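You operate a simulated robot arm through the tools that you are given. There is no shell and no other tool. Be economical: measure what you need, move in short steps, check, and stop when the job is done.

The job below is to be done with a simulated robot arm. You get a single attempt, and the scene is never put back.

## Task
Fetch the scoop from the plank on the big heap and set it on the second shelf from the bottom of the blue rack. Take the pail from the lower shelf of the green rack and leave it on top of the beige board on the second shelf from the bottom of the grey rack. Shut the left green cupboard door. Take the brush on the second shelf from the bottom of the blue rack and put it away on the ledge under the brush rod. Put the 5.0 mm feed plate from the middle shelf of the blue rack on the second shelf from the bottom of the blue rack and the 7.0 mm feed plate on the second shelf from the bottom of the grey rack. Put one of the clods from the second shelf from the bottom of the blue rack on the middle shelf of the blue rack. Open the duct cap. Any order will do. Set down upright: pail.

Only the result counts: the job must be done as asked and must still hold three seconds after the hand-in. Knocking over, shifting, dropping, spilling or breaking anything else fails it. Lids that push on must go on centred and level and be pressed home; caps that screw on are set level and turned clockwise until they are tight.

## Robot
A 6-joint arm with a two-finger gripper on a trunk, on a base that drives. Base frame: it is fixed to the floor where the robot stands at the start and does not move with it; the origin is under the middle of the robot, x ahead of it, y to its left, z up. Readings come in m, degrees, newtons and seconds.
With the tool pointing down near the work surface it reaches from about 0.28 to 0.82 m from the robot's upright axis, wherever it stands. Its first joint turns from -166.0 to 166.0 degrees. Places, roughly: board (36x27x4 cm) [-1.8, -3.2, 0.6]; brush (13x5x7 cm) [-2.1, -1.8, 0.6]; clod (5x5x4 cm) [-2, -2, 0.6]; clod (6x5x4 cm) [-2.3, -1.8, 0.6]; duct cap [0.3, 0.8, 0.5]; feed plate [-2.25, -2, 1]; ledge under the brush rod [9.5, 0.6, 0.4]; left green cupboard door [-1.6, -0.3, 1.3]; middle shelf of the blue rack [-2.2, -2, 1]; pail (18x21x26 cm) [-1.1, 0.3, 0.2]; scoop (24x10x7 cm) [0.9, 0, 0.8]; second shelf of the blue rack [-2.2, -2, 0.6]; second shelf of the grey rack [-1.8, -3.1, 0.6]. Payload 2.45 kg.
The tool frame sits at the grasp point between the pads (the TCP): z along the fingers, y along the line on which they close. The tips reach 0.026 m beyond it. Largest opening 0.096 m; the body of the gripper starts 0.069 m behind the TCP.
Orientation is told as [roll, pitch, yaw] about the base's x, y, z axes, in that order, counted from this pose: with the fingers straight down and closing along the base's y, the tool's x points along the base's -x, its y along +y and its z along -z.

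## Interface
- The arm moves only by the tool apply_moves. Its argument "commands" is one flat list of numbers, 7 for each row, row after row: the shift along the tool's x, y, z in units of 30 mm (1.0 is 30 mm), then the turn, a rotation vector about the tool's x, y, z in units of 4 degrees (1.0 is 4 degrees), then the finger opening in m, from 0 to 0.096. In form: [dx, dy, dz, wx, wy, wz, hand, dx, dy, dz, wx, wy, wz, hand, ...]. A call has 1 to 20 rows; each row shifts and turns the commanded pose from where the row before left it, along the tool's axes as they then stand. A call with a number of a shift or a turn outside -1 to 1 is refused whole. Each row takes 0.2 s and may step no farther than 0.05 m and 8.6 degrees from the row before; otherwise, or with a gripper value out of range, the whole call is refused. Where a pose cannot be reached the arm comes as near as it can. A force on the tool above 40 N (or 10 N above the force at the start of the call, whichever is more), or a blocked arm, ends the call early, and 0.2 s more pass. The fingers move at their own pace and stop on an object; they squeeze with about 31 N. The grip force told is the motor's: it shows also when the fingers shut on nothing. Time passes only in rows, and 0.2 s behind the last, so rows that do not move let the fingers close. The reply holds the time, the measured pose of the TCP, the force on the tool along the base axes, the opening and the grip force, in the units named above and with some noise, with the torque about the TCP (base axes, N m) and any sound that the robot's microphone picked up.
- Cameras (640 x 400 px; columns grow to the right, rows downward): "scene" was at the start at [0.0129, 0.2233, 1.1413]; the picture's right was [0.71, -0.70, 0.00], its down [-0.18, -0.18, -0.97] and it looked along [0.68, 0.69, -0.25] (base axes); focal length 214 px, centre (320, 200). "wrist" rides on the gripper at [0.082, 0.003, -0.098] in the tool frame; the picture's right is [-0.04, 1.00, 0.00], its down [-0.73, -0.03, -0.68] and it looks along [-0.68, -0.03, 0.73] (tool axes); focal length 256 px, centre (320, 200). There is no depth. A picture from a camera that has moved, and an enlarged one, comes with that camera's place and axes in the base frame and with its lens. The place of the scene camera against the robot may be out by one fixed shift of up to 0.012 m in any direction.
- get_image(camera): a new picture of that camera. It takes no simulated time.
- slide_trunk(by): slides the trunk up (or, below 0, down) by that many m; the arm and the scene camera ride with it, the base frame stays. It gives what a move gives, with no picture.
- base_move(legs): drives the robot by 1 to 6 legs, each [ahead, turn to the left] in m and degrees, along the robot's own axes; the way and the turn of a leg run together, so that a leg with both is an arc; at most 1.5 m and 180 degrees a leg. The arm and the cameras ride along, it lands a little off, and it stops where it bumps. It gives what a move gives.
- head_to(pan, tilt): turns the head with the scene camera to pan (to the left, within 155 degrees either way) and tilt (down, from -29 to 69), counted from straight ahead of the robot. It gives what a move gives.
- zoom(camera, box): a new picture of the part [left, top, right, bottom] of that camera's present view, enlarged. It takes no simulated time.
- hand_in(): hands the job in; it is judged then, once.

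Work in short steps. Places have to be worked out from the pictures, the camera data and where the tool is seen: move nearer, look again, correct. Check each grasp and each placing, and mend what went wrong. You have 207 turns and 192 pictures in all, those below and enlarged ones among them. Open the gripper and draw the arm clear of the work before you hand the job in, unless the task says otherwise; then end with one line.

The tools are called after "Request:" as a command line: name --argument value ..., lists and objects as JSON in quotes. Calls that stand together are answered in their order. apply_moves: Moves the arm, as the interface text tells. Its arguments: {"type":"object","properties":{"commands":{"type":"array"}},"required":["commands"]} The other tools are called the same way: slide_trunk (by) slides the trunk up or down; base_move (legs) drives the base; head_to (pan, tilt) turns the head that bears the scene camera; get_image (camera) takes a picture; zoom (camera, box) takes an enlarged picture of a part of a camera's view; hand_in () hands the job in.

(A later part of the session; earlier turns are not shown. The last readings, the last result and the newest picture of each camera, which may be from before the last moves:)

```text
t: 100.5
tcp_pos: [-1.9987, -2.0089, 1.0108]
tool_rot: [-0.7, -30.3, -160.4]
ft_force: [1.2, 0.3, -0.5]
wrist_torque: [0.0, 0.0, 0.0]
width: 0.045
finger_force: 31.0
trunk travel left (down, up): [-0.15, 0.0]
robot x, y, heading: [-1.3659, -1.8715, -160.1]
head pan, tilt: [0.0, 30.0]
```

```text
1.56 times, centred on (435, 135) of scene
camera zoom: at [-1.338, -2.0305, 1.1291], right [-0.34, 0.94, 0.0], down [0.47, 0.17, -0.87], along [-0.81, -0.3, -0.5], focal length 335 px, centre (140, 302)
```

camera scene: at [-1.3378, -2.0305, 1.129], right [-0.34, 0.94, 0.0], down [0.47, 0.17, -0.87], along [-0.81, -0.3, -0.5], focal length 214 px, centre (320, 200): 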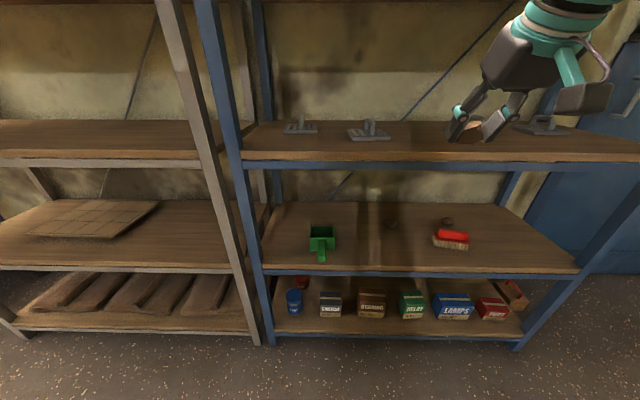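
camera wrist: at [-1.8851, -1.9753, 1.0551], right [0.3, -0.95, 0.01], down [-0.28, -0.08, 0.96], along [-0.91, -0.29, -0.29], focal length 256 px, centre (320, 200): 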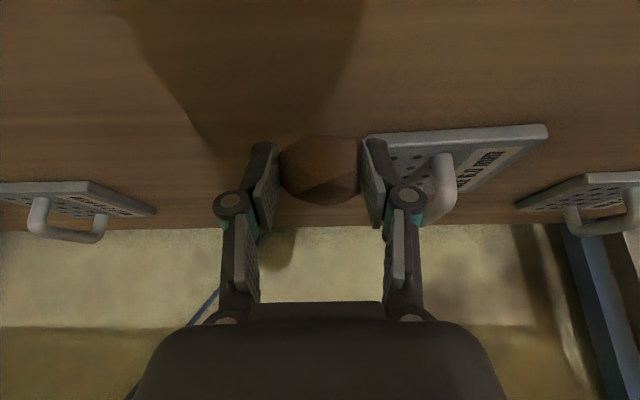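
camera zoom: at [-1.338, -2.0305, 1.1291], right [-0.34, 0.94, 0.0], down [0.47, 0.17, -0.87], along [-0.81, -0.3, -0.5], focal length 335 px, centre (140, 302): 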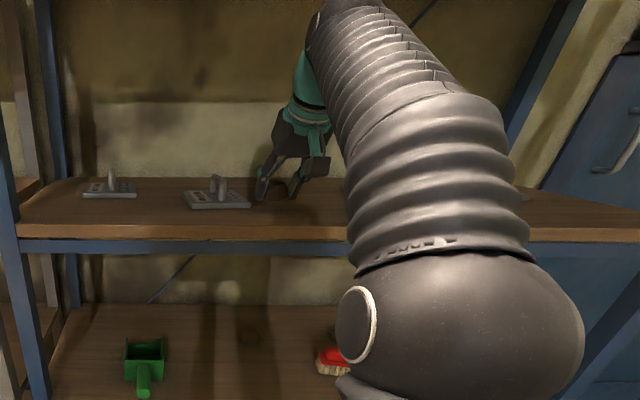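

A plate corner is close to the left finger, so I shift 3 cm right and 2 cm outward before lowering in small steps.

Request:
apply_moves --commands '[0.29, -0.5, -0.16, 0, 0, 0, 0.02, 0.29, -0.5, -0.16, 0, 0, 0, 0.02, 0.1, 0, 0.17, 0, 0, 0, 0.02, 0.1, 0, 0.17, 0, 0, 0, 0.02]'

Request:
apply_moves --commands '[0.1, 0, 0.17, 0, 0, 0, 0.02, 0.07, 0, 0.12, 0, 0, 0, 0.02]'

Request:
get_image --camera "wrist"

```text
t: 101.5
tcp_pos: [-1.9907, -1.9747, 0.9992]
tool_rot: [-0.8, -30.3, -160.2]
ft_force: [0.3, 0.5, -0.8]
wrist_torque: [-0.03, 0.02, 0.01]
width: 0.0448
finger_force: 30.8
trunk travel left (down, up): [-0.15, 0.0]
robot x, y, heading: [-1.3654, -1.8689, -159.8]
head pan, tilt: [0.0, 30.0]
```

```text
t: 102.2
tcp_pos: [-1.9899, -1.9752, 0.991]
tool_rot: [-0.7, -30.4, -160.3]
ft_force: [0.1, -0.8, -0.7]
wrist_torque: [-0.05, -0.02, -0.01]
width: 0.0447
finger_force: 30.5
trunk travel left (down, up): [-0.15, 0.0]
robot x, y, heading: [-1.3735, -1.8693, -159.9]
head pan, tilt: [0.0, 30.0]
```

```text
121 pictures are left
camera wrist: at [-1.8758, -1.9397, 1.035], right [0.3, -0.95, 0.01], down [-0.28, -0.08, 0.96], along [-0.91, -0.29, -0.29], focal length 256 px, centre (320, 200)
```

wrist: 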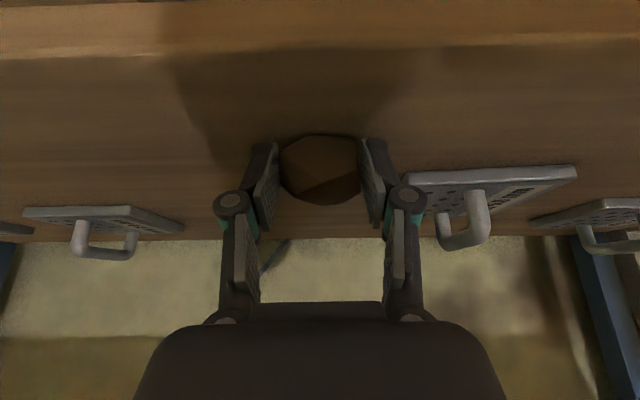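

Shelf z≈0.96 by the edge; keep lowering.

Request:
apply_moves --commands '[0.07, 0, 0.12, 0, 0, 0, 0.02, 0.07, 0, 0.12, 0, 0, 0, 0.02]'

Request:
apply_moves --commands '[0.07, 0, 0.12, 0, 0, 0, 0.02]'

```text
t: 102.8
tcp_pos: [-1.9887, -1.9747, 0.9869]
tool_rot: [-0.9, -31.0, -160.4]
ft_force: [-9.5, -0.2, 36.3]
wrist_torque: [-0.79, 0.24, -0.31]
width: 0.045
finger_force: 30.6
trunk travel left (down, up): [-0.15, 0.0]
robot x, y, heading: [-1.3723, -1.8752, -159.8]
head pan, tilt: [0.0, 30.0]
```

```text
t: 103.1
tcp_pos: [-1.9887, -1.9745, 0.9887]
tool_rot: [-0.7, -31.5, -160.3]
ft_force: [2.0, 1.2, 11.6]
wrist_torque: [-0.27, -0.12, 0.06]
width: 0.0446
finger_force: 31.2
trunk travel left (down, up): [-0.15, 0.0]
robot x, y, heading: [-1.3744, -1.8685, -160.0]
head pan, tilt: [0.0, 30.0]
stopped in row 1: the force on the tool passed its limit at 52 N (the readings are from after the stop); the commanded pose is now the measured one
```

Contact. I release and back out along the fingers' axis.

Request:
apply_moves --commands '[0, 0, 0, 0, 0, 0, 0.055, 0, 0, 0, 0, 0, 0, 0.075, 0, 0, -0.5, 0, 0, 0, 0.08, 0, 0, -1, 0, 0, 0, 0.08, 0, 0, -1, 0, 0, 0, 0.08, 0, 0, -1, 0, 0, 0, 0.096, 0.3, 0, -1, 0, 0, 0, 0.096]'

Request:
get_image --camera "wrist"

```text
t: 104.7
tcp_pos: [-1.9162, -1.9492, 1.096]
tool_rot: [-0.8, -31.1, -160.4]
ft_force: [-0.4, -0.1, -0.4]
wrist_torque: [0.0, -0.03, -0.01]
width: 0.096
finger_force: 0.1
trunk travel left (down, up): [-0.15, 0.0]
robot x, y, heading: [-1.375, -1.8724, -159.9]
head pan, tilt: [0.0, 30.0]
```

```text
120 pictures are left
camera wrist: at [-1.8025, -1.9143, 1.1379], right [0.3, -0.95, 0.01], down [-0.27, -0.07, 0.96], along [-0.92, -0.29, -0.28], focal length 256 px, centre (320, 200)
```

wrist: 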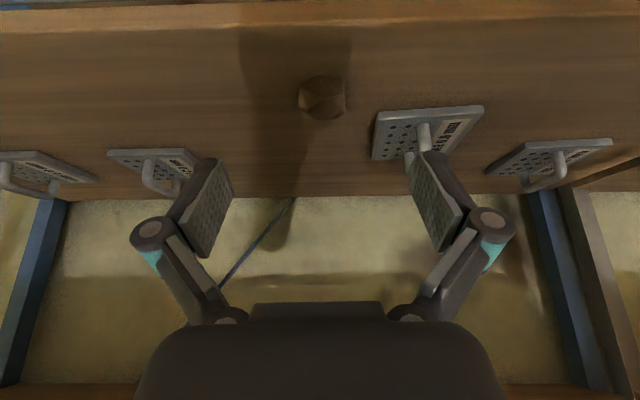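

The clod rests on the middle shelf. Now read the plates' labels.

Request:
zoom --camera "wrist" --box '[360, 90, 620, 220]'

Request:
zoom --camera "wrist" --box '[0, 110, 220, 220]'

```text
2.46 times, centred on (490, 155) of wrist
camera zoom: at [-1.8025, -1.9143, 1.1379], right [0.3, -0.95, 0.01], down [-0.27, -0.07, 0.96], along [-0.92, -0.29, -0.28], focal length 630 px, centre (-98, 311)
```

zoom: 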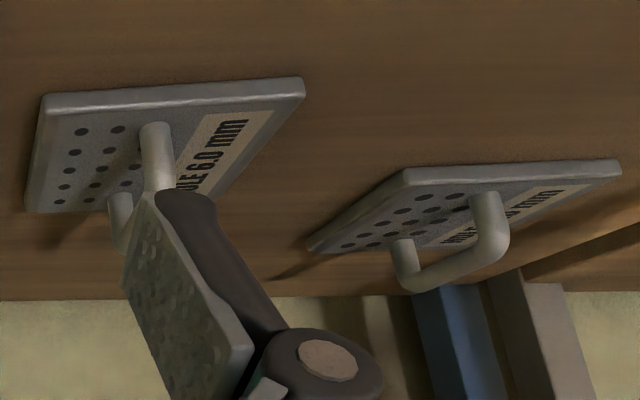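

```text
2.91 times, centred on (110, 165) of wrist
camera zoom: at [-1.8025, -1.9143, 1.1379], right [0.3, -0.95, 0.01], down [-0.27, -0.07, 0.96], along [-0.92, -0.29, -0.28], focal length 745 px, centre (931, 302)
```

zoom: 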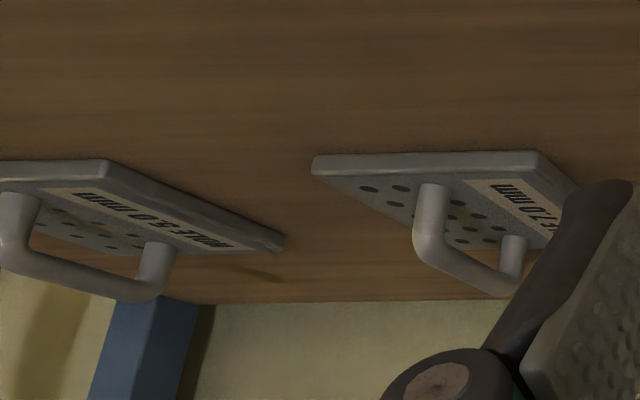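

Reading: rightmost plate 5.0, next 7.0, then 6.0. Both wanted plates are out of reach from here; I retract the arm and shift the base about 0.45 m along the rack.

Request:
apply_moves --commands '[0.86, 0, -0.5, 0, 0, 0, 0.096, 0.86, 0, -0.5, 0, 0, 0, 0.096, 0.86, 0, -0.5, 0, 0, 0, 0.096, 0.86, 0, -0.5, 0, 0, 0, 0.096, 0.86, 0, -0.5, 0, 0, 0, 0.096, 0.86, 0, -0.5, 0, 0, 0, 0.096, 0.86, 0, -0.5, 0, 0, 0, 0.096, 0.86, 0, -0.5, 0, 0, 0, 0.096]'

Request:
base_move --legs '[[-0.08, 0], [0, -90], [0.45, 0], [0, 90], [0.1, 0]]'

Request:
get_image --camera "scene"

Request:
get_image --camera "wrist"

```text
t: 106.7
tcp_pos: [-1.7138, -1.8638, 1.0762]
tool_rot: [1.6, -28.5, -161.4]
ft_force: [0.0, 0.6, -0.4]
wrist_torque: [0.01, 0.03, 0.01]
width: 0.0963
finger_force: 0.1
trunk travel left (down, up): [-0.15, 0.0]
robot x, y, heading: [-1.3681, -1.8731, -160.0]
head pan, tilt: [0.0, 30.0]
stopped in row 8: the arm was blocked; the commanded pose is now the measured one
```

```text
t: 118.5
tcp_pos: [-1.8839, -1.4537, 1.0772]
tool_rot: [1.5, -28.7, -161.5]
ft_force: [-0.6, 0.2, -0.1]
wrist_torque: [0.02, -0.01, 0.02]
width: 0.0961
finger_force: 0.1
trunk travel left (down, up): [-0.15, 0.0]
robot x, y, heading: [-1.5446, -1.4593, -160.3]
head pan, tilt: [0.0, 30.0]
```

```text
117 pictures are left
camera scene: at [-1.5079, -1.6276, 1.1323], right [-0.41, 0.91, 0.0], down [0.43, 0.19, -0.88], along [-0.8, -0.37, -0.47], focal length 214 px, centre (320, 200)
```

scene: 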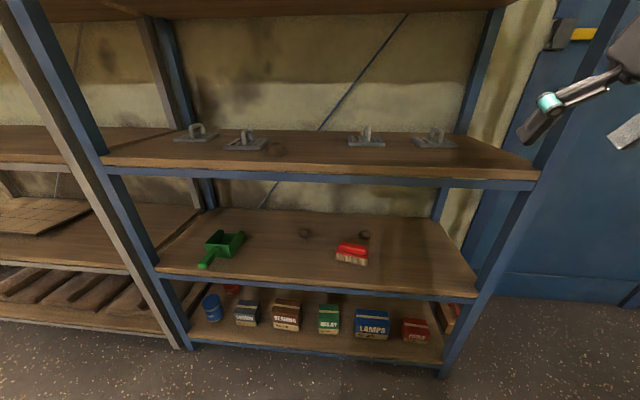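

```text
116 pictures are left
camera wrist: at [-1.772, -1.4183, 1.1256], right [0.3, -0.95, 0.04], down [-0.32, -0.06, 0.95], along [-0.9, -0.29, -0.32], focal length 256 px, centre (320, 200)
```

wrist: 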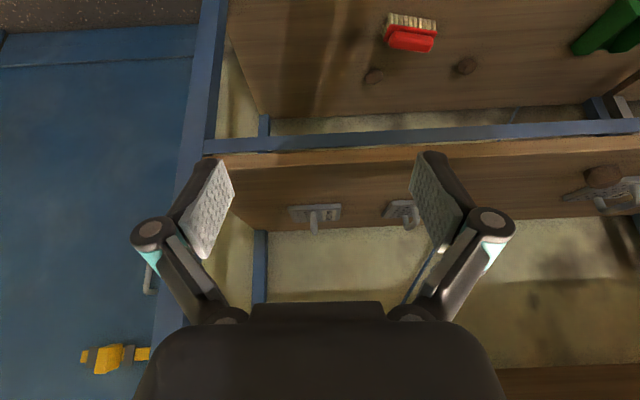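

I'm 0.54 m from the edge now. Enlarge the 5.0 plate from both cameras to see its handle's direction.

Request:
zoom --camera "scene" --box '[330, 110, 480, 170]'

Request:
zoom --camera "wrist" --box '[250, 180, 450, 260]'

```text
4.27 times, centred on (405, 140) of scene
camera zoom: at [-1.5079, -1.6276, 1.1323], right [-0.41, 0.91, 0.0], down [0.43, 0.19, -0.88], along [-0.8, -0.37, -0.47], focal length 915 px, centre (-43, 456)
```

zoom: 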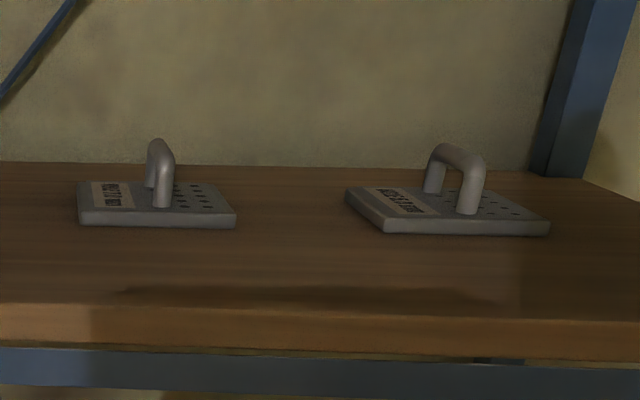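

```text
3.20 times, centred on (350, 220) of wrist
camera zoom: at [-1.772, -1.4183, 1.1256], right [0.3, -0.95, 0.04], down [-0.32, -0.06, 0.95], along [-0.9, -0.29, -0.32], focal length 819 px, centre (224, 136)
```

zoom: 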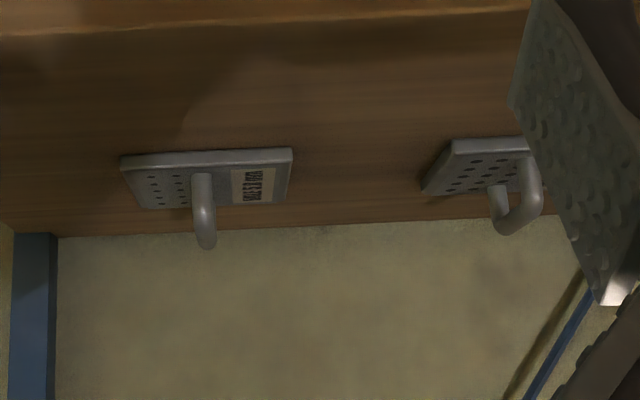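

The handle bar runs front-to-back, centre about (−2.327,−1.579), top z≈1.0. I move in above it with the 29° tilt.

Request:
apply_moves --commands '[-0.92, -0.07, 0.51, 0, 0, 0, 0.096, -0.92, -0.07, 0.51, 0, 0, 0, 0.096, -0.92, -0.07, 0.51, 0, 0, 0, 0.096, -0.92, -0.07, 0.51, 0, 0, 0, 0.096, -0.92, -0.07, 0.51, 0, 0, 0, 0.096, -0.92, -0.07, 0.51, 0, 0, 0, 0.096, -0.92, -0.07, 0.51, 0, 0, 0, 0.096, -0.92, -0.07, 0.51, 0, 0, 0, 0.08, -0.92, -0.07, 0.51, 0, 0, 0, 0.07, -0.92, -0.07, 0.51, 0, 0, 0, 0.06, -0.92, -0.07, 0.51, 0, 0, 0, 0.06, -0.92, -0.07, 0.51, 0, 0, 0, 0.06]'

Request:
get_image --camera "wrist"

Request:
get_image --camera "scene"

```text
t: 121.1
tcp_pos: [-2.2115, -1.5512, 1.0395]
tool_rot: [1.5, -28.7, -161.5]
ft_force: [0.3, -0.5, 0.3]
wrist_torque: [-0.01, 0.0, 0.0]
width: 0.0599
finger_force: 0.0
out of reach, approached as far as the arm can: row 10, 11, 12
trunk travel left (down, up): [-0.15, 0.0]
robot x, y, heading: [-1.5382, -1.4632, -160.0]
head pan, tilt: [0.0, 30.0]
```

```text
113 pictures are left
camera wrist: at [-2.0987, -1.5147, 1.0863], right [0.3, -0.95, 0.04], down [-0.32, -0.06, 0.95], along [-0.9, -0.29, -0.32], focal length 256 px, centre (320, 200)
```

wrist: 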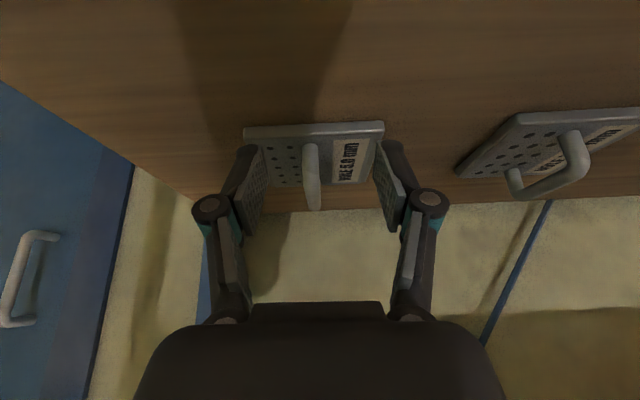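

```text
112 pictures are left
camera scene: at [-1.5096, -1.6206, 1.1291], right [-0.34, 0.94, 0.0], down [0.47, 0.17, -0.87], along [-0.81, -0.3, -0.5], focal length 214 px, centre (320, 200)
```

scene: 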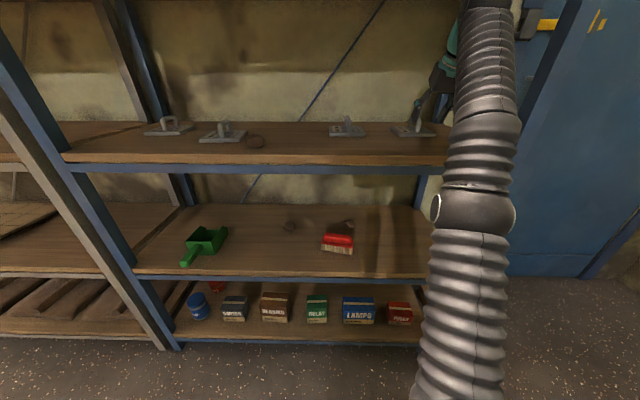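

Label 5.0 confirmed; at this tilt the arm is at its limit, 11 cm short. I tilt to 45° for more reach and continue inward.

Request:
apply_moves --commands '[0, 0, 0, 0, -1, 0, 0.06, 0, 0, 0, 0, -1, 0, 0.06, 0, 0, 0, 0, -1, 0, 0.06, 0, 0, 0, 0, -1, 0, 0.06, -0.7, -0.06, 0.7, 0, 0, 0, 0.06, -0.7, -0.06, 0.7, 0, 0, 0, 0.06, -0.7, -0.06, 0.7, 0, 0, 0, 0.06]'

Request:
get_image --camera "wrist"

```text
t: 122.7
tcp_pos: [-2.2958, -1.5714, 1.0389]
tool_rot: [1.9, -44.8, -162.1]
ft_force: [0.5, -0.8, 1.2]
wrist_torque: [0.02, -0.02, -0.01]
width: 0.0598
finger_force: 0.1
trunk travel left (down, up): [-0.15, 0.0]
robot x, y, heading: [-1.5435, -1.4626, -159.9]
head pan, tilt: [0.0, 30.0]
```

```text
111 pictures are left
camera wrist: at [-2.1761, -1.5333, 1.0513], right [0.3, -0.95, 0.05], down [-0.06, 0.04, 1.0], along [-0.95, -0.3, -0.04], focal length 256 px, centre (320, 200)
```

wrist: 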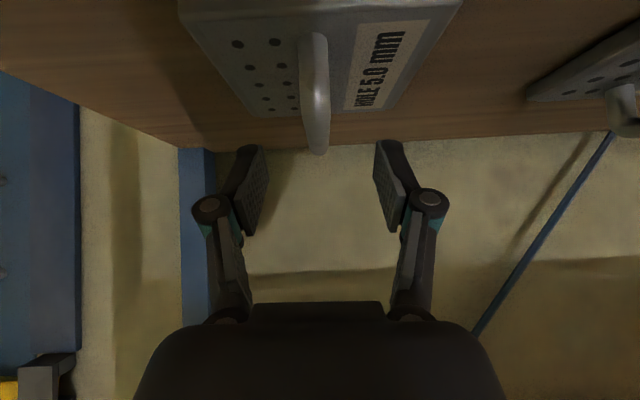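

The bar is centred between the open fingers, just below and ahead. I advance along the finger axis and close.

Request:
apply_moves --commands '[-0.03, -0.04, 0.67, 0, 0, 0, 0.06, -0.03, -0.04, 0.67, 0, 0, 0, 0.06]'

Request:
get_image --camera "wrist"

Request:
zoom --camera "scene" --box '[340, 60, 500, 160]'

```text
t: 123.3
tcp_pos: [-2.3253, -1.5811, 1.0106]
tool_rot: [1.8, -44.7, -162.0]
ft_force: [1.1, -0.6, 1.0]
wrist_torque: [0.0, 0.02, -0.01]
width: 0.06
finger_force: 0.0
trunk travel left (down, up): [-0.15, 0.0]
robot x, y, heading: [-1.5415, -1.4601, -160.1]
head pan, tilt: [0.0, 30.0]
```

```text
110 pictures are left
camera wrist: at [-2.2045, -1.5422, 1.0238], right [0.3, -0.95, 0.05], down [-0.06, 0.03, 1.0], along [-0.95, -0.3, -0.04], focal length 256 px, centre (320, 200)
```

wrist: 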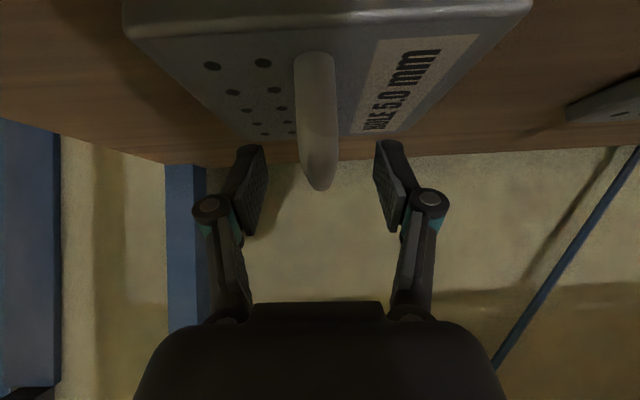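

```text
4.00 times, centred on (420, 110) of scene
camera zoom: at [-1.5098, -1.6207, 1.1291], right [-0.34, 0.94, 0.0], down [0.47, 0.17, -0.87], along [-0.81, -0.3, -0.5], focal length 858 px, centre (-80, 560)
```

zoom: 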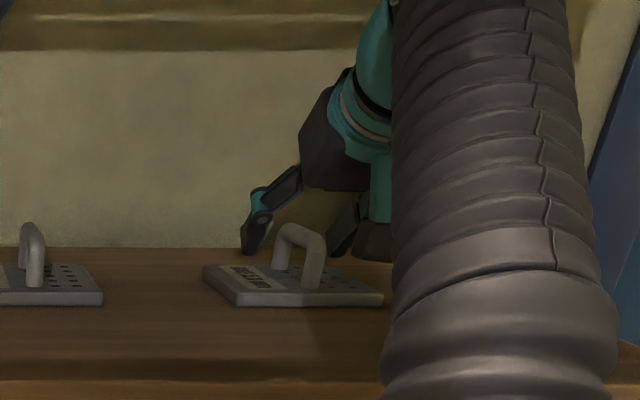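

The handle stands between the pads at TCP level. Close and lift a little.

Request:
apply_moves --commands '[0, 0, 0, 0, 0, 0, 0.0, 0, 0, 0, 0, 0, 0, 0.0, 0, 0, 0, 0, 0, 0, 0.0, -0.35, 0, -0.35, 0, 0, 0, 0.0, -0.35, 0, -0.35, 0, 0, 0, 0.0]'

Request:
get_image --camera "wrist"

Request:
zoom --camera "scene" --box '[340, 60, 500, 160]'

```text
t: 124.5
tcp_pos: [-2.3156, -1.5791, 1.0218]
tool_rot: [1.9, -44.5, -162.1]
ft_force: [-0.5, 0.3, -4.0]
wrist_torque: [0.03, 0.05, -0.01]
width: 0.0134
finger_force: 30.9
out of reach, approached as far as the arm can: row 4, 5
trunk travel left (down, up): [-0.15, 0.0]
robot x, y, heading: [-1.5408, -1.4623, -160.0]
head pan, tilt: [0.0, 30.0]
```

```text
108 pictures are left
camera wrist: at [-2.1946, -1.5399, 1.0347], right [0.3, -0.95, 0.05], down [-0.06, 0.03, 1.0], along [-0.95, -0.3, -0.05], focal length 256 px, centre (320, 200)
```

wrist: 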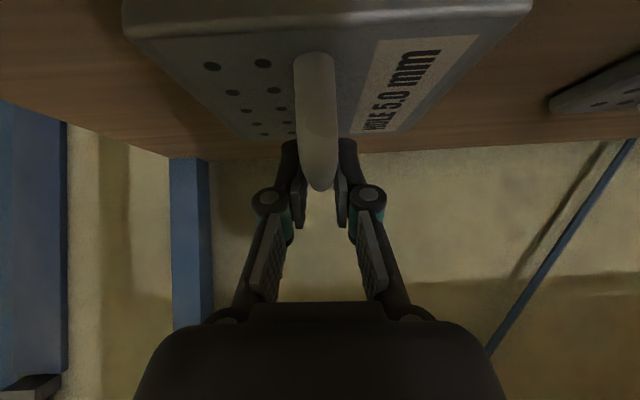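

```text
4.00 times, centred on (420, 110) of scene
camera zoom: at [-1.5103, -1.6207, 1.129], right [-0.34, 0.94, 0.0], down [0.47, 0.17, -0.87], along [-0.81, -0.3, -0.5], focal length 858 px, centre (-80, 560)
```

zoom: 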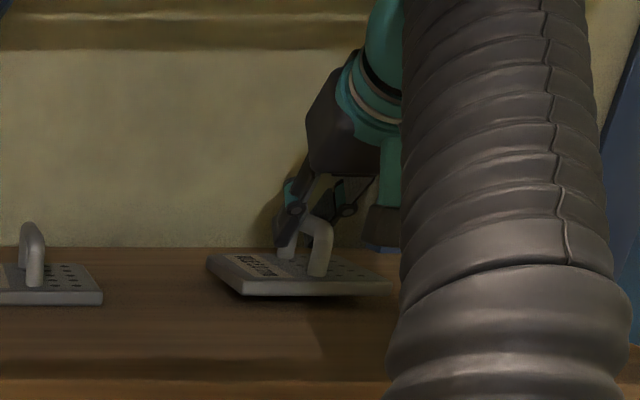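

The plate is lifted. I draw it outward, rising a little.

Request:
apply_moves --commands '[0.57, 0, -0.85, 0, 0, 0, 0, 0.57, 0, -0.85, 0, 0, 0, 0, 0.57, 0, -0.85, 0, 0, 0, 0, 0.7, 0, -0.75, 0, 0, 0, 0, 0.7, 0, -0.75, 0, 0, 0, 0, 0.7, 0, -0.75, 0, 0, 0, 0, 0.7, 0, -0.75, 0, 0, 0, 0, 0.7, 0, -0.7, 0, 0, 0, 0, 0.7, 0, -0.7, 0, 0, 0, 0, 0.7, 0, -0.7, 0, 0, 0, 0, 0.7, 0, -0.7, 0, 0, 0, 0, 0.7, 0, -0.7, 0, 0, 0, 0]'

Request:
get_image --camera "scene"

Request:
get_image --camera "wrist"

```text
t: 127.1
tcp_pos: [-1.9722, -1.4563, 1.0456]
tool_rot: [1.8, -44.8, -162.1]
ft_force: [-0.4, 0.5, -4.5]
wrist_torque: [-0.04, 0.04, 0.0]
width: 0.014
finger_force: 30.3
trunk travel left (down, up): [-0.15, 0.0]
robot x, y, heading: [-1.5413, -1.4616, -160.1]
head pan, tilt: [0.0, 30.0]
```

```text
106 pictures are left
camera scene: at [-1.5103, -1.6207, 1.1291], right [-0.34, 0.94, 0.0], down [0.47, 0.17, -0.87], along [-0.81, -0.3, -0.5], focal length 214 px, centre (320, 200)
```

scene: 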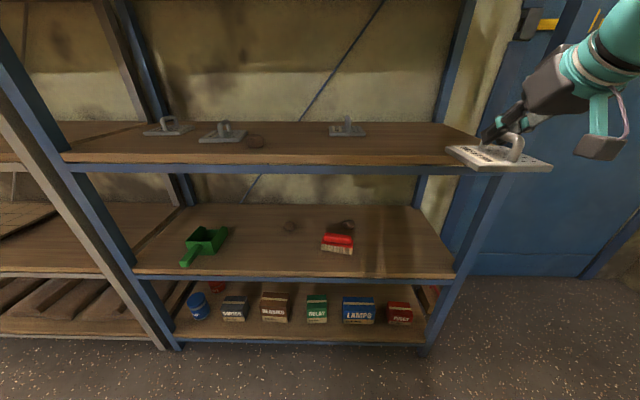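

```text
105 pictures are left
camera wrist: at [-1.8511, -1.4186, 1.0592], right [0.3, -0.95, 0.05], down [-0.06, 0.04, 1.0], along [-0.95, -0.3, -0.05], focal length 256 px, centre (320, 200)
```

wrist: 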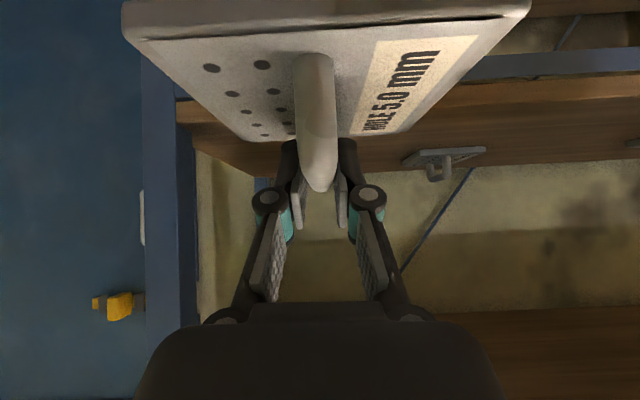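

Plate is clear in front. I lower the trunk and arm to just above the second shelf's level.

Request:
slide_trunk --by -0.15

Request:
apply_moves --commands '[0.85, 0, 0.85, 0, 0, 0, 0, 0.85, 0, 0.85, 0, 0, 0, 0, 0.85, 0, 0.85, 0, 0, 0, 0, 0.85, 0, 0.85, 0, 0, 0, 0, 0.85, 0, 0.85, 0, 0, 0, 0, 0.85, 0, 0.85, 0, 0, 0, 0, 0.85, 0, 0.85, 0, 0, 0, 0]'

Request:
get_image --camera "scene"

Request:
get_image --camera "wrist"

```text
t: 128.8
tcp_pos: [-1.9719, -1.4568, 0.8971]
tool_rot: [1.8, -44.7, -161.9]
ft_force: [0.1, -0.3, -3.4]
wrist_torque: [0.02, 0.01, 0.01]
width: 0.0135
finger_force: 31.3
trunk travel left (down, up): [0.0, 0.15]
robot x, y, heading: [-1.5409, -1.464, -160.3]
head pan, tilt: [0.0, 30.0]
```

```text
t: 130.6
tcp_pos: [-1.9751, -1.4586, 0.6078]
tool_rot: [6.2, -40.3, -164.8]
ft_force: [-0.1, -0.2, -4.1]
wrist_torque: [0.01, 0.06, 0.02]
width: 0.0136
finger_force: 30.9
trunk travel left (down, up): [0.0, 0.15]
robot x, y, heading: [-1.5453, -1.4609, -159.8]
head pan, tilt: [0.0, 30.0]
stopped in row 7: the arm was blocked; the commanded pose is now the measured one
```

```text
104 pictures are left
camera scene: at [-1.5099, -1.6207, 0.979], right [-0.34, 0.94, 0.0], down [0.47, 0.17, -0.87], along [-0.81, -0.3, -0.5], focal length 214 px, centre (320, 200)
```

scene: 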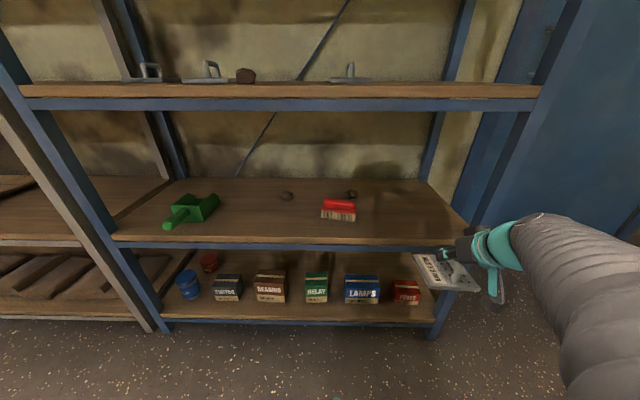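

```text
103 pictures are left
camera wrist: at [-1.8561, -1.42, 0.63], right [0.3, -0.95, 0.11], down [-0.15, 0.07, 0.99], along [-0.94, -0.31, -0.12], focal length 256 px, centre (320, 200)
```

wrist: 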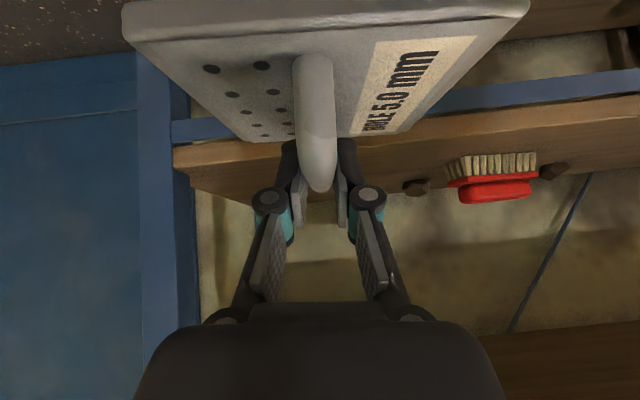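

The arm reached its folded limit low down, twisting the tool slightly. I rise 4 cm, restore the grasp orientation and carry the plate in over the second shelf.

Request:
apply_moves --commands '[-0.6, 0, -0.3, 0, 0, 0, 0, -0.9, 0, 0.1, 0.6, -1, -0.5, 0, -0.69, 0, 0.69, 0, 0, 0, 0, -0.69, 0, 0.69, 0, 0, 0, 0]'

Request:
get_image --camera "wrist"

```text
t: 131.6
tcp_pos: [-2.0624, -1.4854, 0.6449]
tool_rot: [1.6, -45.0, -162.2]
ft_force: [-0.3, 0.6, -3.7]
wrist_torque: [0.04, 0.0, -0.02]
width: 0.0134
finger_force: 30.8
trunk travel left (down, up): [0.0, 0.15]
robot x, y, heading: [-1.5441, -1.463, -160.1]
head pan, tilt: [0.0, 30.0]
```

```text
102 pictures are left
camera wrist: at [-1.9422, -1.4484, 0.6576], right [0.3, -0.95, 0.05], down [-0.05, 0.03, 1.0], along [-0.95, -0.3, -0.04], focal length 256 px, centre (320, 200)
```

wrist: 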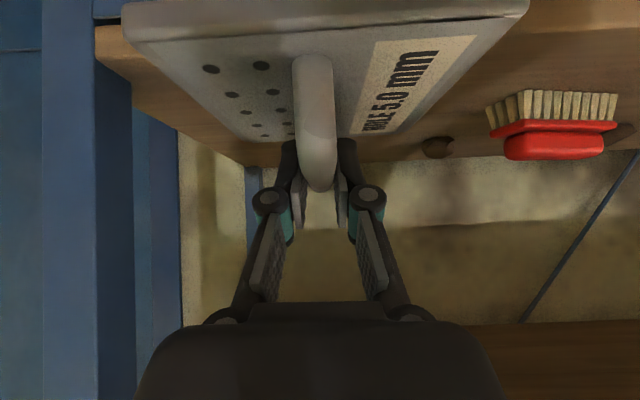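

Orientation restored, plate clear of the post. I move in 12.5 cm and then lower to near contact.

Request:
apply_moves --commands '[-0.6, 0, 0.6, 0, 0, 0, 0, -0.6, 0, 0.6, 0, 0, 0, 0, -0.6, 0, 0.6, 0, 0, 0, 0, -0.6, 0, 0.6, 0, 0, 0, 0, -0.6, 0, 0.6, 0, 0, 0, 0, 0.3, 0, 0.3, 0, 0, 0, 0, 0.3, 0, 0.3, 0, 0, 0, 0, 0.2, 0, 0.2, 0, 0, 0, 0]'

Request:
get_image --camera "scene"

```text
t: 133.4
tcp_pos: [-2.1824, -1.5265, 0.6096]
tool_rot: [1.6, -44.9, -162.2]
ft_force: [0.6, 0.3, -4.4]
wrist_torque: [0.0, 0.03, 0.0]
width: 0.0137
finger_force: 31.1
trunk travel left (down, up): [0.0, 0.15]
robot x, y, heading: [-1.5409, -1.4612, -159.9]
head pan, tilt: [0.0, 30.0]
```

```text
101 pictures are left
camera scene: at [-1.51, -1.6207, 0.9791], right [-0.34, 0.94, 0.0], down [0.47, 0.17, -0.87], along [-0.81, -0.3, -0.5], focal length 214 px, centre (320, 200)
```

scene: 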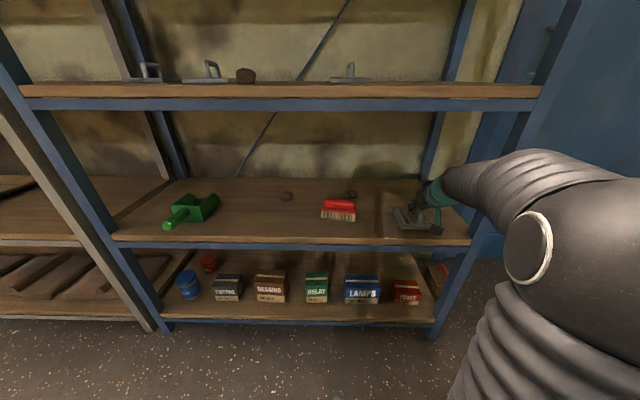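

Over the shelf with no contact yet. Small steps down.

Request:
apply_moves --commands '[0.1, 0, 0.1, 0, 0, 0, 0, 0.1, 0, 0.1, 0, 0, 0, 0]'

Request:
apply_moves --commands '[0.08, 0, 0.08, 0, 0, 0, 0, 0.08, 0, 0.08, 0, 0, 0, 0]'

```text
t: 134.0
tcp_pos: [-2.1808, -1.5269, 0.6027]
tool_rot: [1.7, -45.0, -162.1]
ft_force: [1.1, 0.4, -3.2]
wrist_torque: [0.0, 0.03, -0.01]
width: 0.0135
finger_force: 31.2
trunk travel left (down, up): [0.0, 0.15]
robot x, y, heading: [-1.5422, -1.4638, -159.9]
head pan, tilt: [0.0, 30.0]
```

```text
t: 134.6
tcp_pos: [-2.181, -1.5265, 0.5988]
tool_rot: [1.5, -45.2, -162.0]
ft_force: [-1.1, -1.3, 14.0]
wrist_torque: [0.05, -0.18, 0.06]
width: 0.0137
finger_force: 31.2
trunk travel left (down, up): [0.0, 0.15]
robot x, y, heading: [-1.5402, -1.4619, -159.9]
head pan, tilt: [0.0, 30.0]
```

Contact as predicted. Release and back out along the finger axis.

Request:
apply_moves --commands '[0, 0, 0, 0, 0, 0, 0.03, 0, 0, 0, 0, 0, 0, 0.06, 0, 0, -0.5, 0, 0, 0, 0.06, 0, 0, -1, 0, 0, 0, 0.06, 0, 0, -1, 0, 0, 0, 0.06, 0.5, 0, -0.5, 0, 0, 0, 0.06, 0.5, 0, -0.5, 0, 0, 0, 0.06]'

Request:
get_image --camera "wrist"

Request:
get_image --camera "scene"

```text
t: 136.2
tcp_pos: [-2.0914, -1.4935, 0.6494]
tool_rot: [1.6, -44.9, -162.2]
ft_force: [-0.4, -0.6, -0.1]
wrist_torque: [0.01, 0.03, -0.05]
width: 0.06
finger_force: 0.0
trunk travel left (down, up): [0.0, 0.15]
robot x, y, heading: [-1.5406, -1.4598, -159.9]
head pan, tilt: [0.0, 30.0]
```

```text
100 pictures are left
camera wrist: at [-1.9704, -1.4565, 0.6622], right [0.3, -0.95, 0.05], down [-0.05, 0.03, 1.0], along [-0.95, -0.3, -0.04], focal length 256 px, centre (320, 200)
```

wrist: 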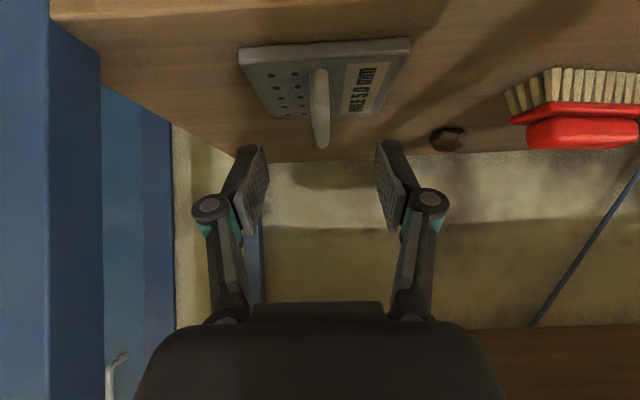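

```text
99 pictures are left
camera scene: at [-1.5099, -1.6207, 0.9791], right [-0.34, 0.94, 0.0], down [0.47, 0.17, -0.87], along [-0.81, -0.3, -0.5], focal length 214 px, centre (320, 200)
```

scene: 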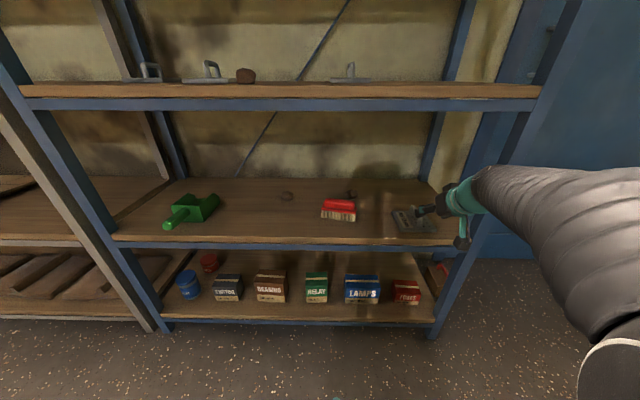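

The 5.0 plate stands on the second shelf. Now the 7.0: withdraw, raise trunk and arm, shift left 0.2 m.

Request:
apply_moves --commands '[0.7, 0, -0.7, 0, 0, 0, 0.06, 0.7, 0, -0.7, 0, 0, 0, 0.06, 0.7, 0, -0.7, 0, 0, 0, 0.06, 0.7, 0, -0.7, 0, 0, 0, 0.06]'

Request:
slide_trunk --by 0.15

Request:
apply_moves --commands '[-0.78, 0.8, -0.78, 0, 0, 0, 0.06, -0.78, 0.8, -0.78, 0, 0, 0, 0.06, -0.78, 0.8, -0.78, 0, 0, 0, 0.06, -0.78, 0.8, -0.78, 0, 0, 0, 0.06, -0.78, 0.8, -0.78, 0, 0, 0, 0.06, -0.78, 0.8, -0.78, 0, 0, 0, 0.06, -0.78, 0.8, -0.78, 0, 0, 0, 0.06, -0.78, 0.8, -0.78, 0, 0, 0, 0.06]'

Request:
get_image --camera "wrist"

Request:
zoom --camera "scene" --box '[240, 90, 440, 190]'

```text
t: 137.4
tcp_pos: [-1.9905, -1.4802, 0.6328]
tool_rot: [3.8, -42.8, -159.6]
ft_force: [0.1, -1.8, -0.2]
wrist_torque: [0.04, -0.04, -0.02]
width: 0.0602
finger_force: 0.0
trunk travel left (down, up): [0.0, 0.15]
robot x, y, heading: [-1.5438, -1.4608, -159.9]
head pan, tilt: [0.0, 30.0]
stopped in row 4: the arm was blocked; the commanded pose is now the measured one
```

```text
t: 139.2
tcp_pos: [-1.9902, -1.4747, 0.7798]
tool_rot: [4.0, -42.5, -160.7]
ft_force: [-0.3, 1.2, -0.5]
wrist_torque: [0.02, -0.01, 0.0]
width: 0.0601
finger_force: 0.1
trunk travel left (down, up): [-0.15, 0.0]
robot x, y, heading: [-1.5407, -1.4644, -160.0]
head pan, tilt: [0.0, 30.0]
```

```text
t: 141.0
tcp_pos: [-1.9313, -1.6462, 1.0543]
tool_rot: [3.9, -42.7, -160.6]
ft_force: [-0.8, -0.4, 0.0]
wrist_torque: [0.0, -0.03, 0.0]
width: 0.06
finger_force: 0.0
trunk travel left (down, up): [-0.15, 0.0]
robot x, y, heading: [-1.5411, -1.4614, -160.4]
head pan, tilt: [0.0, 30.0]
```

```text
98 pictures are left
camera wrist: at [-1.8148, -1.6012, 1.0725], right [0.35, -0.93, 0.08], down [-0.1, 0.04, 0.99], along [-0.93, -0.35, -0.08], focal length 256 px, centre (320, 200)
```

wrist: 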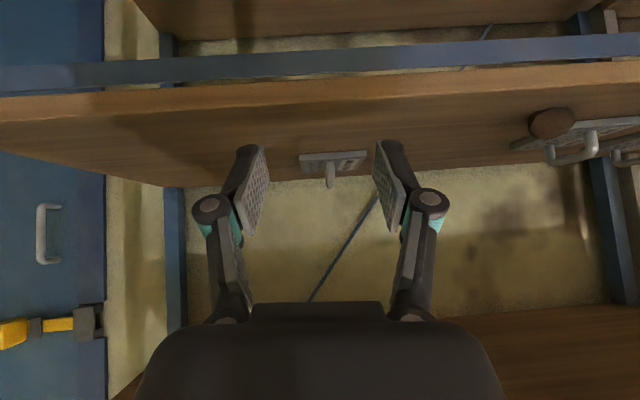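

```text
3.20 times, centred on (340, 140) of scene
camera zoom: at [-1.5098, -1.6207, 1.129], right [-0.34, 0.94, 0.0], down [0.47, 0.17, -0.87], along [-0.81, -0.3, -0.5], focal length 686 px, centre (256, 392)
```

zoom: 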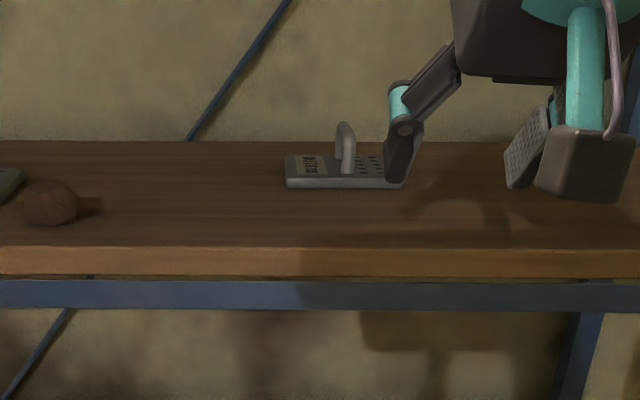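

7.0 plate handle at about (−2.265,−1.797). I move the base 4 cm ahead, straighten the roll and go in above it.

Request:
base_move --legs '[[0.04, 0]]'

Request:
apply_moves --commands '[0, 0, 0, 0.9, -0.6, 0, 0.06, -0.77, 0.115, 0.77, 0, 0, 0, 0.06, -0.77, 0.115, 0.77, 0, 0, 0, 0.06, -0.77, 0.115, 0.77, 0, 0, 0, 0.06, -0.77, 0.115, 0.77, 0, 0, 0, 0.06, -0.77, 0.115, 0.77, 0, 0, 0, 0.06, -0.77, 0.115, 0.77, 0, 0, 0, 0.06, -0.77, 0.115, 0.77, 0, 0, 0, 0.06, -0.77, 0.115, 0.77, 0, 0, 0, 0.06]'

Request:
get_image --camera "wrist"

Request:
get_image --camera "scene"

```text
t: 141.8
tcp_pos: [-1.9708, -1.6584, 1.0548]
tool_rot: [3.9, -42.7, -160.7]
ft_force: [-0.9, 0.2, 0.1]
wrist_torque: [0.03, 0.01, 0.02]
width: 0.06
finger_force: 0.2
trunk travel left (down, up): [-0.15, 0.0]
robot x, y, heading: [-1.5769, -1.4746, -159.9]
head pan, tilt: [0.0, 30.0]
```

```text
t: 143.8
tcp_pos: [-2.2089, -1.7722, 1.0547]
tool_rot: [0.4, -45.2, -160.8]
ft_force: [0.6, 0.9, 1.7]
wrist_torque: [0.02, 0.01, 0.02]
width: 0.06
finger_force: 0.1
trunk travel left (down, up): [-0.15, 0.0]
robot x, y, heading: [-1.5779, -1.4711, -160.2]
head pan, tilt: [0.0, 30.0]
```

```text
96 pictures are left
camera wrist: at [-2.0878, -1.7338, 1.0668], right [0.31, -0.95, 0.03], down [-0.05, 0.02, 1.0], along [-0.95, -0.31, -0.04], focal length 256 px, centre (320, 200)
```

wrist: 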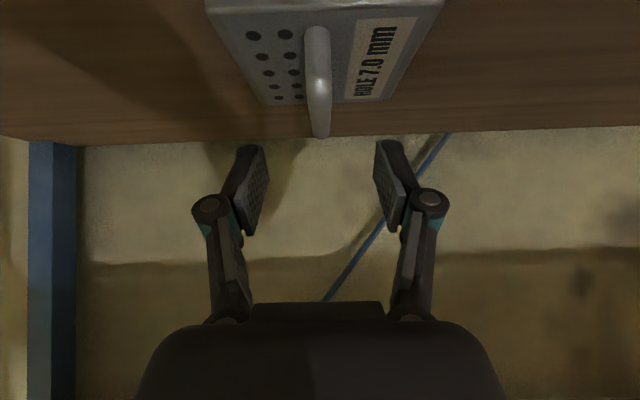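

```text
95 pictures are left
camera scene: at [-1.5471, -1.6343, 1.1291], right [-0.34, 0.94, 0.0], down [0.47, 0.17, -0.87], along [-0.81, -0.3, -0.5], focal length 214 px, centre (320, 200)
```

scene: 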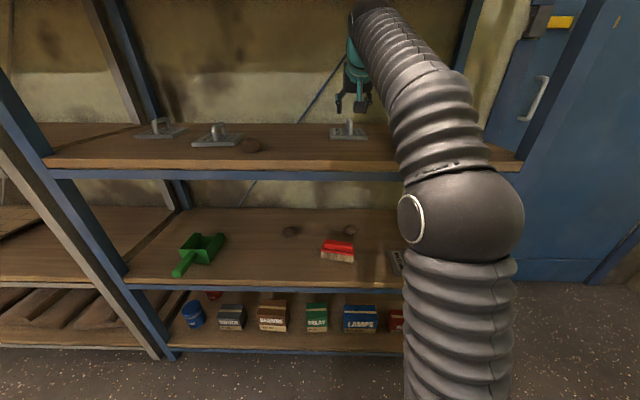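

"7.0" confirmed. Scaling against the earlier grasp, I need 5.3 cm in and 4.4 cm down, then close.

Request:
apply_moves --commands '[-0.07, 0, 0.76, 0, 0, 0, 0.06, -0.07, 0, 0.76, 0, 0, 0, 0.06, -0.07, 0, 0.76, 0, 0, 0, 0.06]'

Request:
get_image --camera "wrist"

```text
t: 144.6
tcp_pos: [-2.2596, -1.7887, 1.0092]
tool_rot: [0.3, -45.1, -160.8]
ft_force: [0.3, 0.5, 0.0]
wrist_torque: [0.02, -0.02, -0.04]
width: 0.0601
finger_force: 0.1
trunk travel left (down, up): [-0.15, 0.0]
robot x, y, heading: [-1.5839, -1.4723, -159.7]
head pan, tilt: [0.0, 30.0]
```

```text
94 pictures are left
camera wrist: at [-2.1385, -1.7505, 1.0223], right [0.31, -0.95, 0.03], down [-0.05, 0.02, 1.0], along [-0.95, -0.31, -0.04], focal length 256 px, centre (320, 200)
```

wrist: 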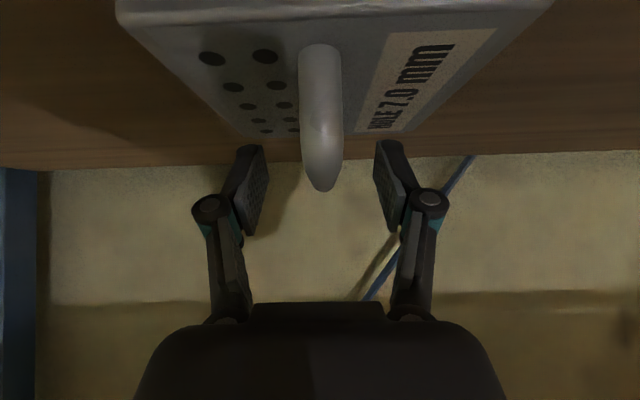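

Same relation as the first plate. Close, lift and draw out.

Request:
apply_moves --commands '[0, 0, 0, 0, 0, 0, 0.0, 0, 0, 0, 0, 0, 0, 0.0, 0, 0, 0, 0, 0, 0, 0.0, -0.3, 0, -0.3, 0, 0, 0, 0.0, 0.57, 0, -0.85, 0, 0, 0, 0, 0.57, 0, -0.85, 0, 0, 0, 0, 0.57, 0, -0.85, 0, 0, 0, 0, 0.7, 0, -0.75, 0, 0, 0, 0, 0.7, 0, -0.75, 0, 0, 0, 0, 0.7, 0, -0.75, 0, 0, 0, 0, 0.7, 0, -0.75, 0, 0, 0, 0, 0.7, 0, -0.7, 0, 0, 0, 0, 0.7, 0, -0.7, 0, 0, 0, 0, 0.7, 0, -0.7, 0, 0, 0, 0, 0.7, 0, -0.7, 0, 0, 0, 0]'

Request:
get_image --camera "wrist"

```text
t: 147.8
tcp_pos: [-1.9441, -1.6803, 1.0459]
tool_rot: [0.2, -45.1, -160.7]
ft_force: [-0.7, -0.1, -5.1]
wrist_torque: [-0.02, 0.04, -0.01]
width: 0.0135
finger_force: 31.1
trunk travel left (down, up): [-0.15, 0.0]
robot x, y, heading: [-1.579, -1.4751, -160.0]
head pan, tilt: [0.0, 30.0]
```

```text
93 pictures are left
camera wrist: at [-1.8232, -1.6412, 1.0575], right [0.31, -0.95, 0.03], down [-0.05, 0.02, 1.0], along [-0.95, -0.31, -0.04], focal length 256 px, centre (320, 200)
```

wrist: 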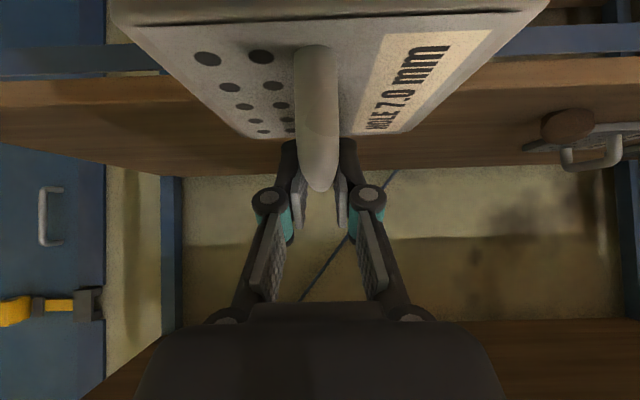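

Held at 0.45 kg. I drive along the racks to stand before the free right part of the grey rack.

Request:
base_move --legs '[[-0.15, 0], [0, 90], [1.1, 0], [0, -90]]'

Request:
get_image --camera "scene"

Request:
get_image --camera "wrist"

```text
t: 162.1
tcp_pos: [-1.3997, -2.6317, 1.0445]
tool_rot: [0.4, -45.2, -159.4]
ft_force: [-0.5, -0.7, -4.8]
wrist_torque: [0.03, 0.06, 0.04]
width: 0.0134
finger_force: 30.6
trunk travel left (down, up): [-0.15, 0.0]
robot x, y, heading: [-1.0425, -2.4203, -158.4]
head pan, tilt: [0.0, 30.0]
```

```text
92 pictures are left
camera scene: at [-1.0053, -2.5769, 1.129], right [-0.36, 0.93, 0.0], down [0.47, 0.18, -0.87], along [-0.81, -0.32, -0.5], focal length 214 px, centre (320, 200)
```

scene: 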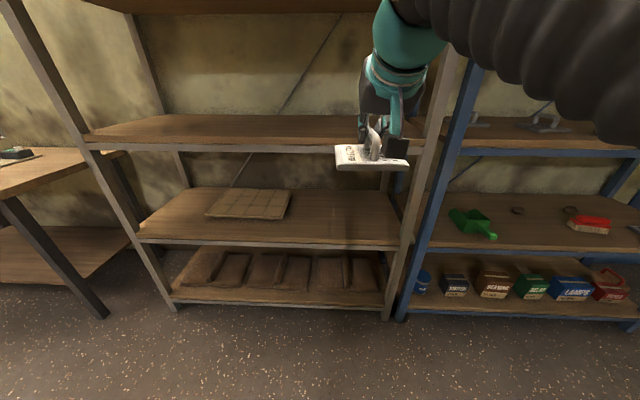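

```text
91 pictures are left
camera wrist: at [-1.2806, -2.5903, 1.0578], right [0.33, -0.94, 0.03], down [-0.05, 0.02, 1.0], along [-0.94, -0.33, -0.04], focal length 256 px, centre (320, 200)
```

wrist: 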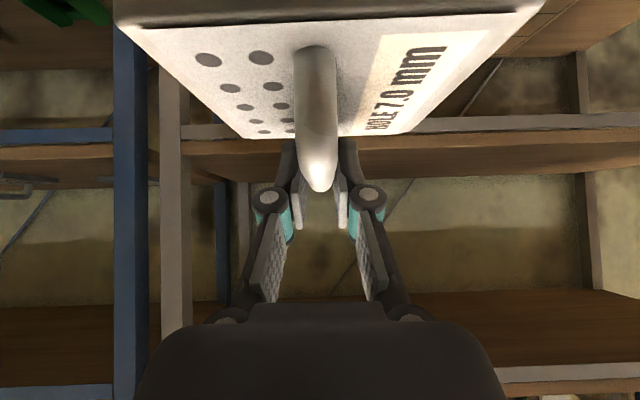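

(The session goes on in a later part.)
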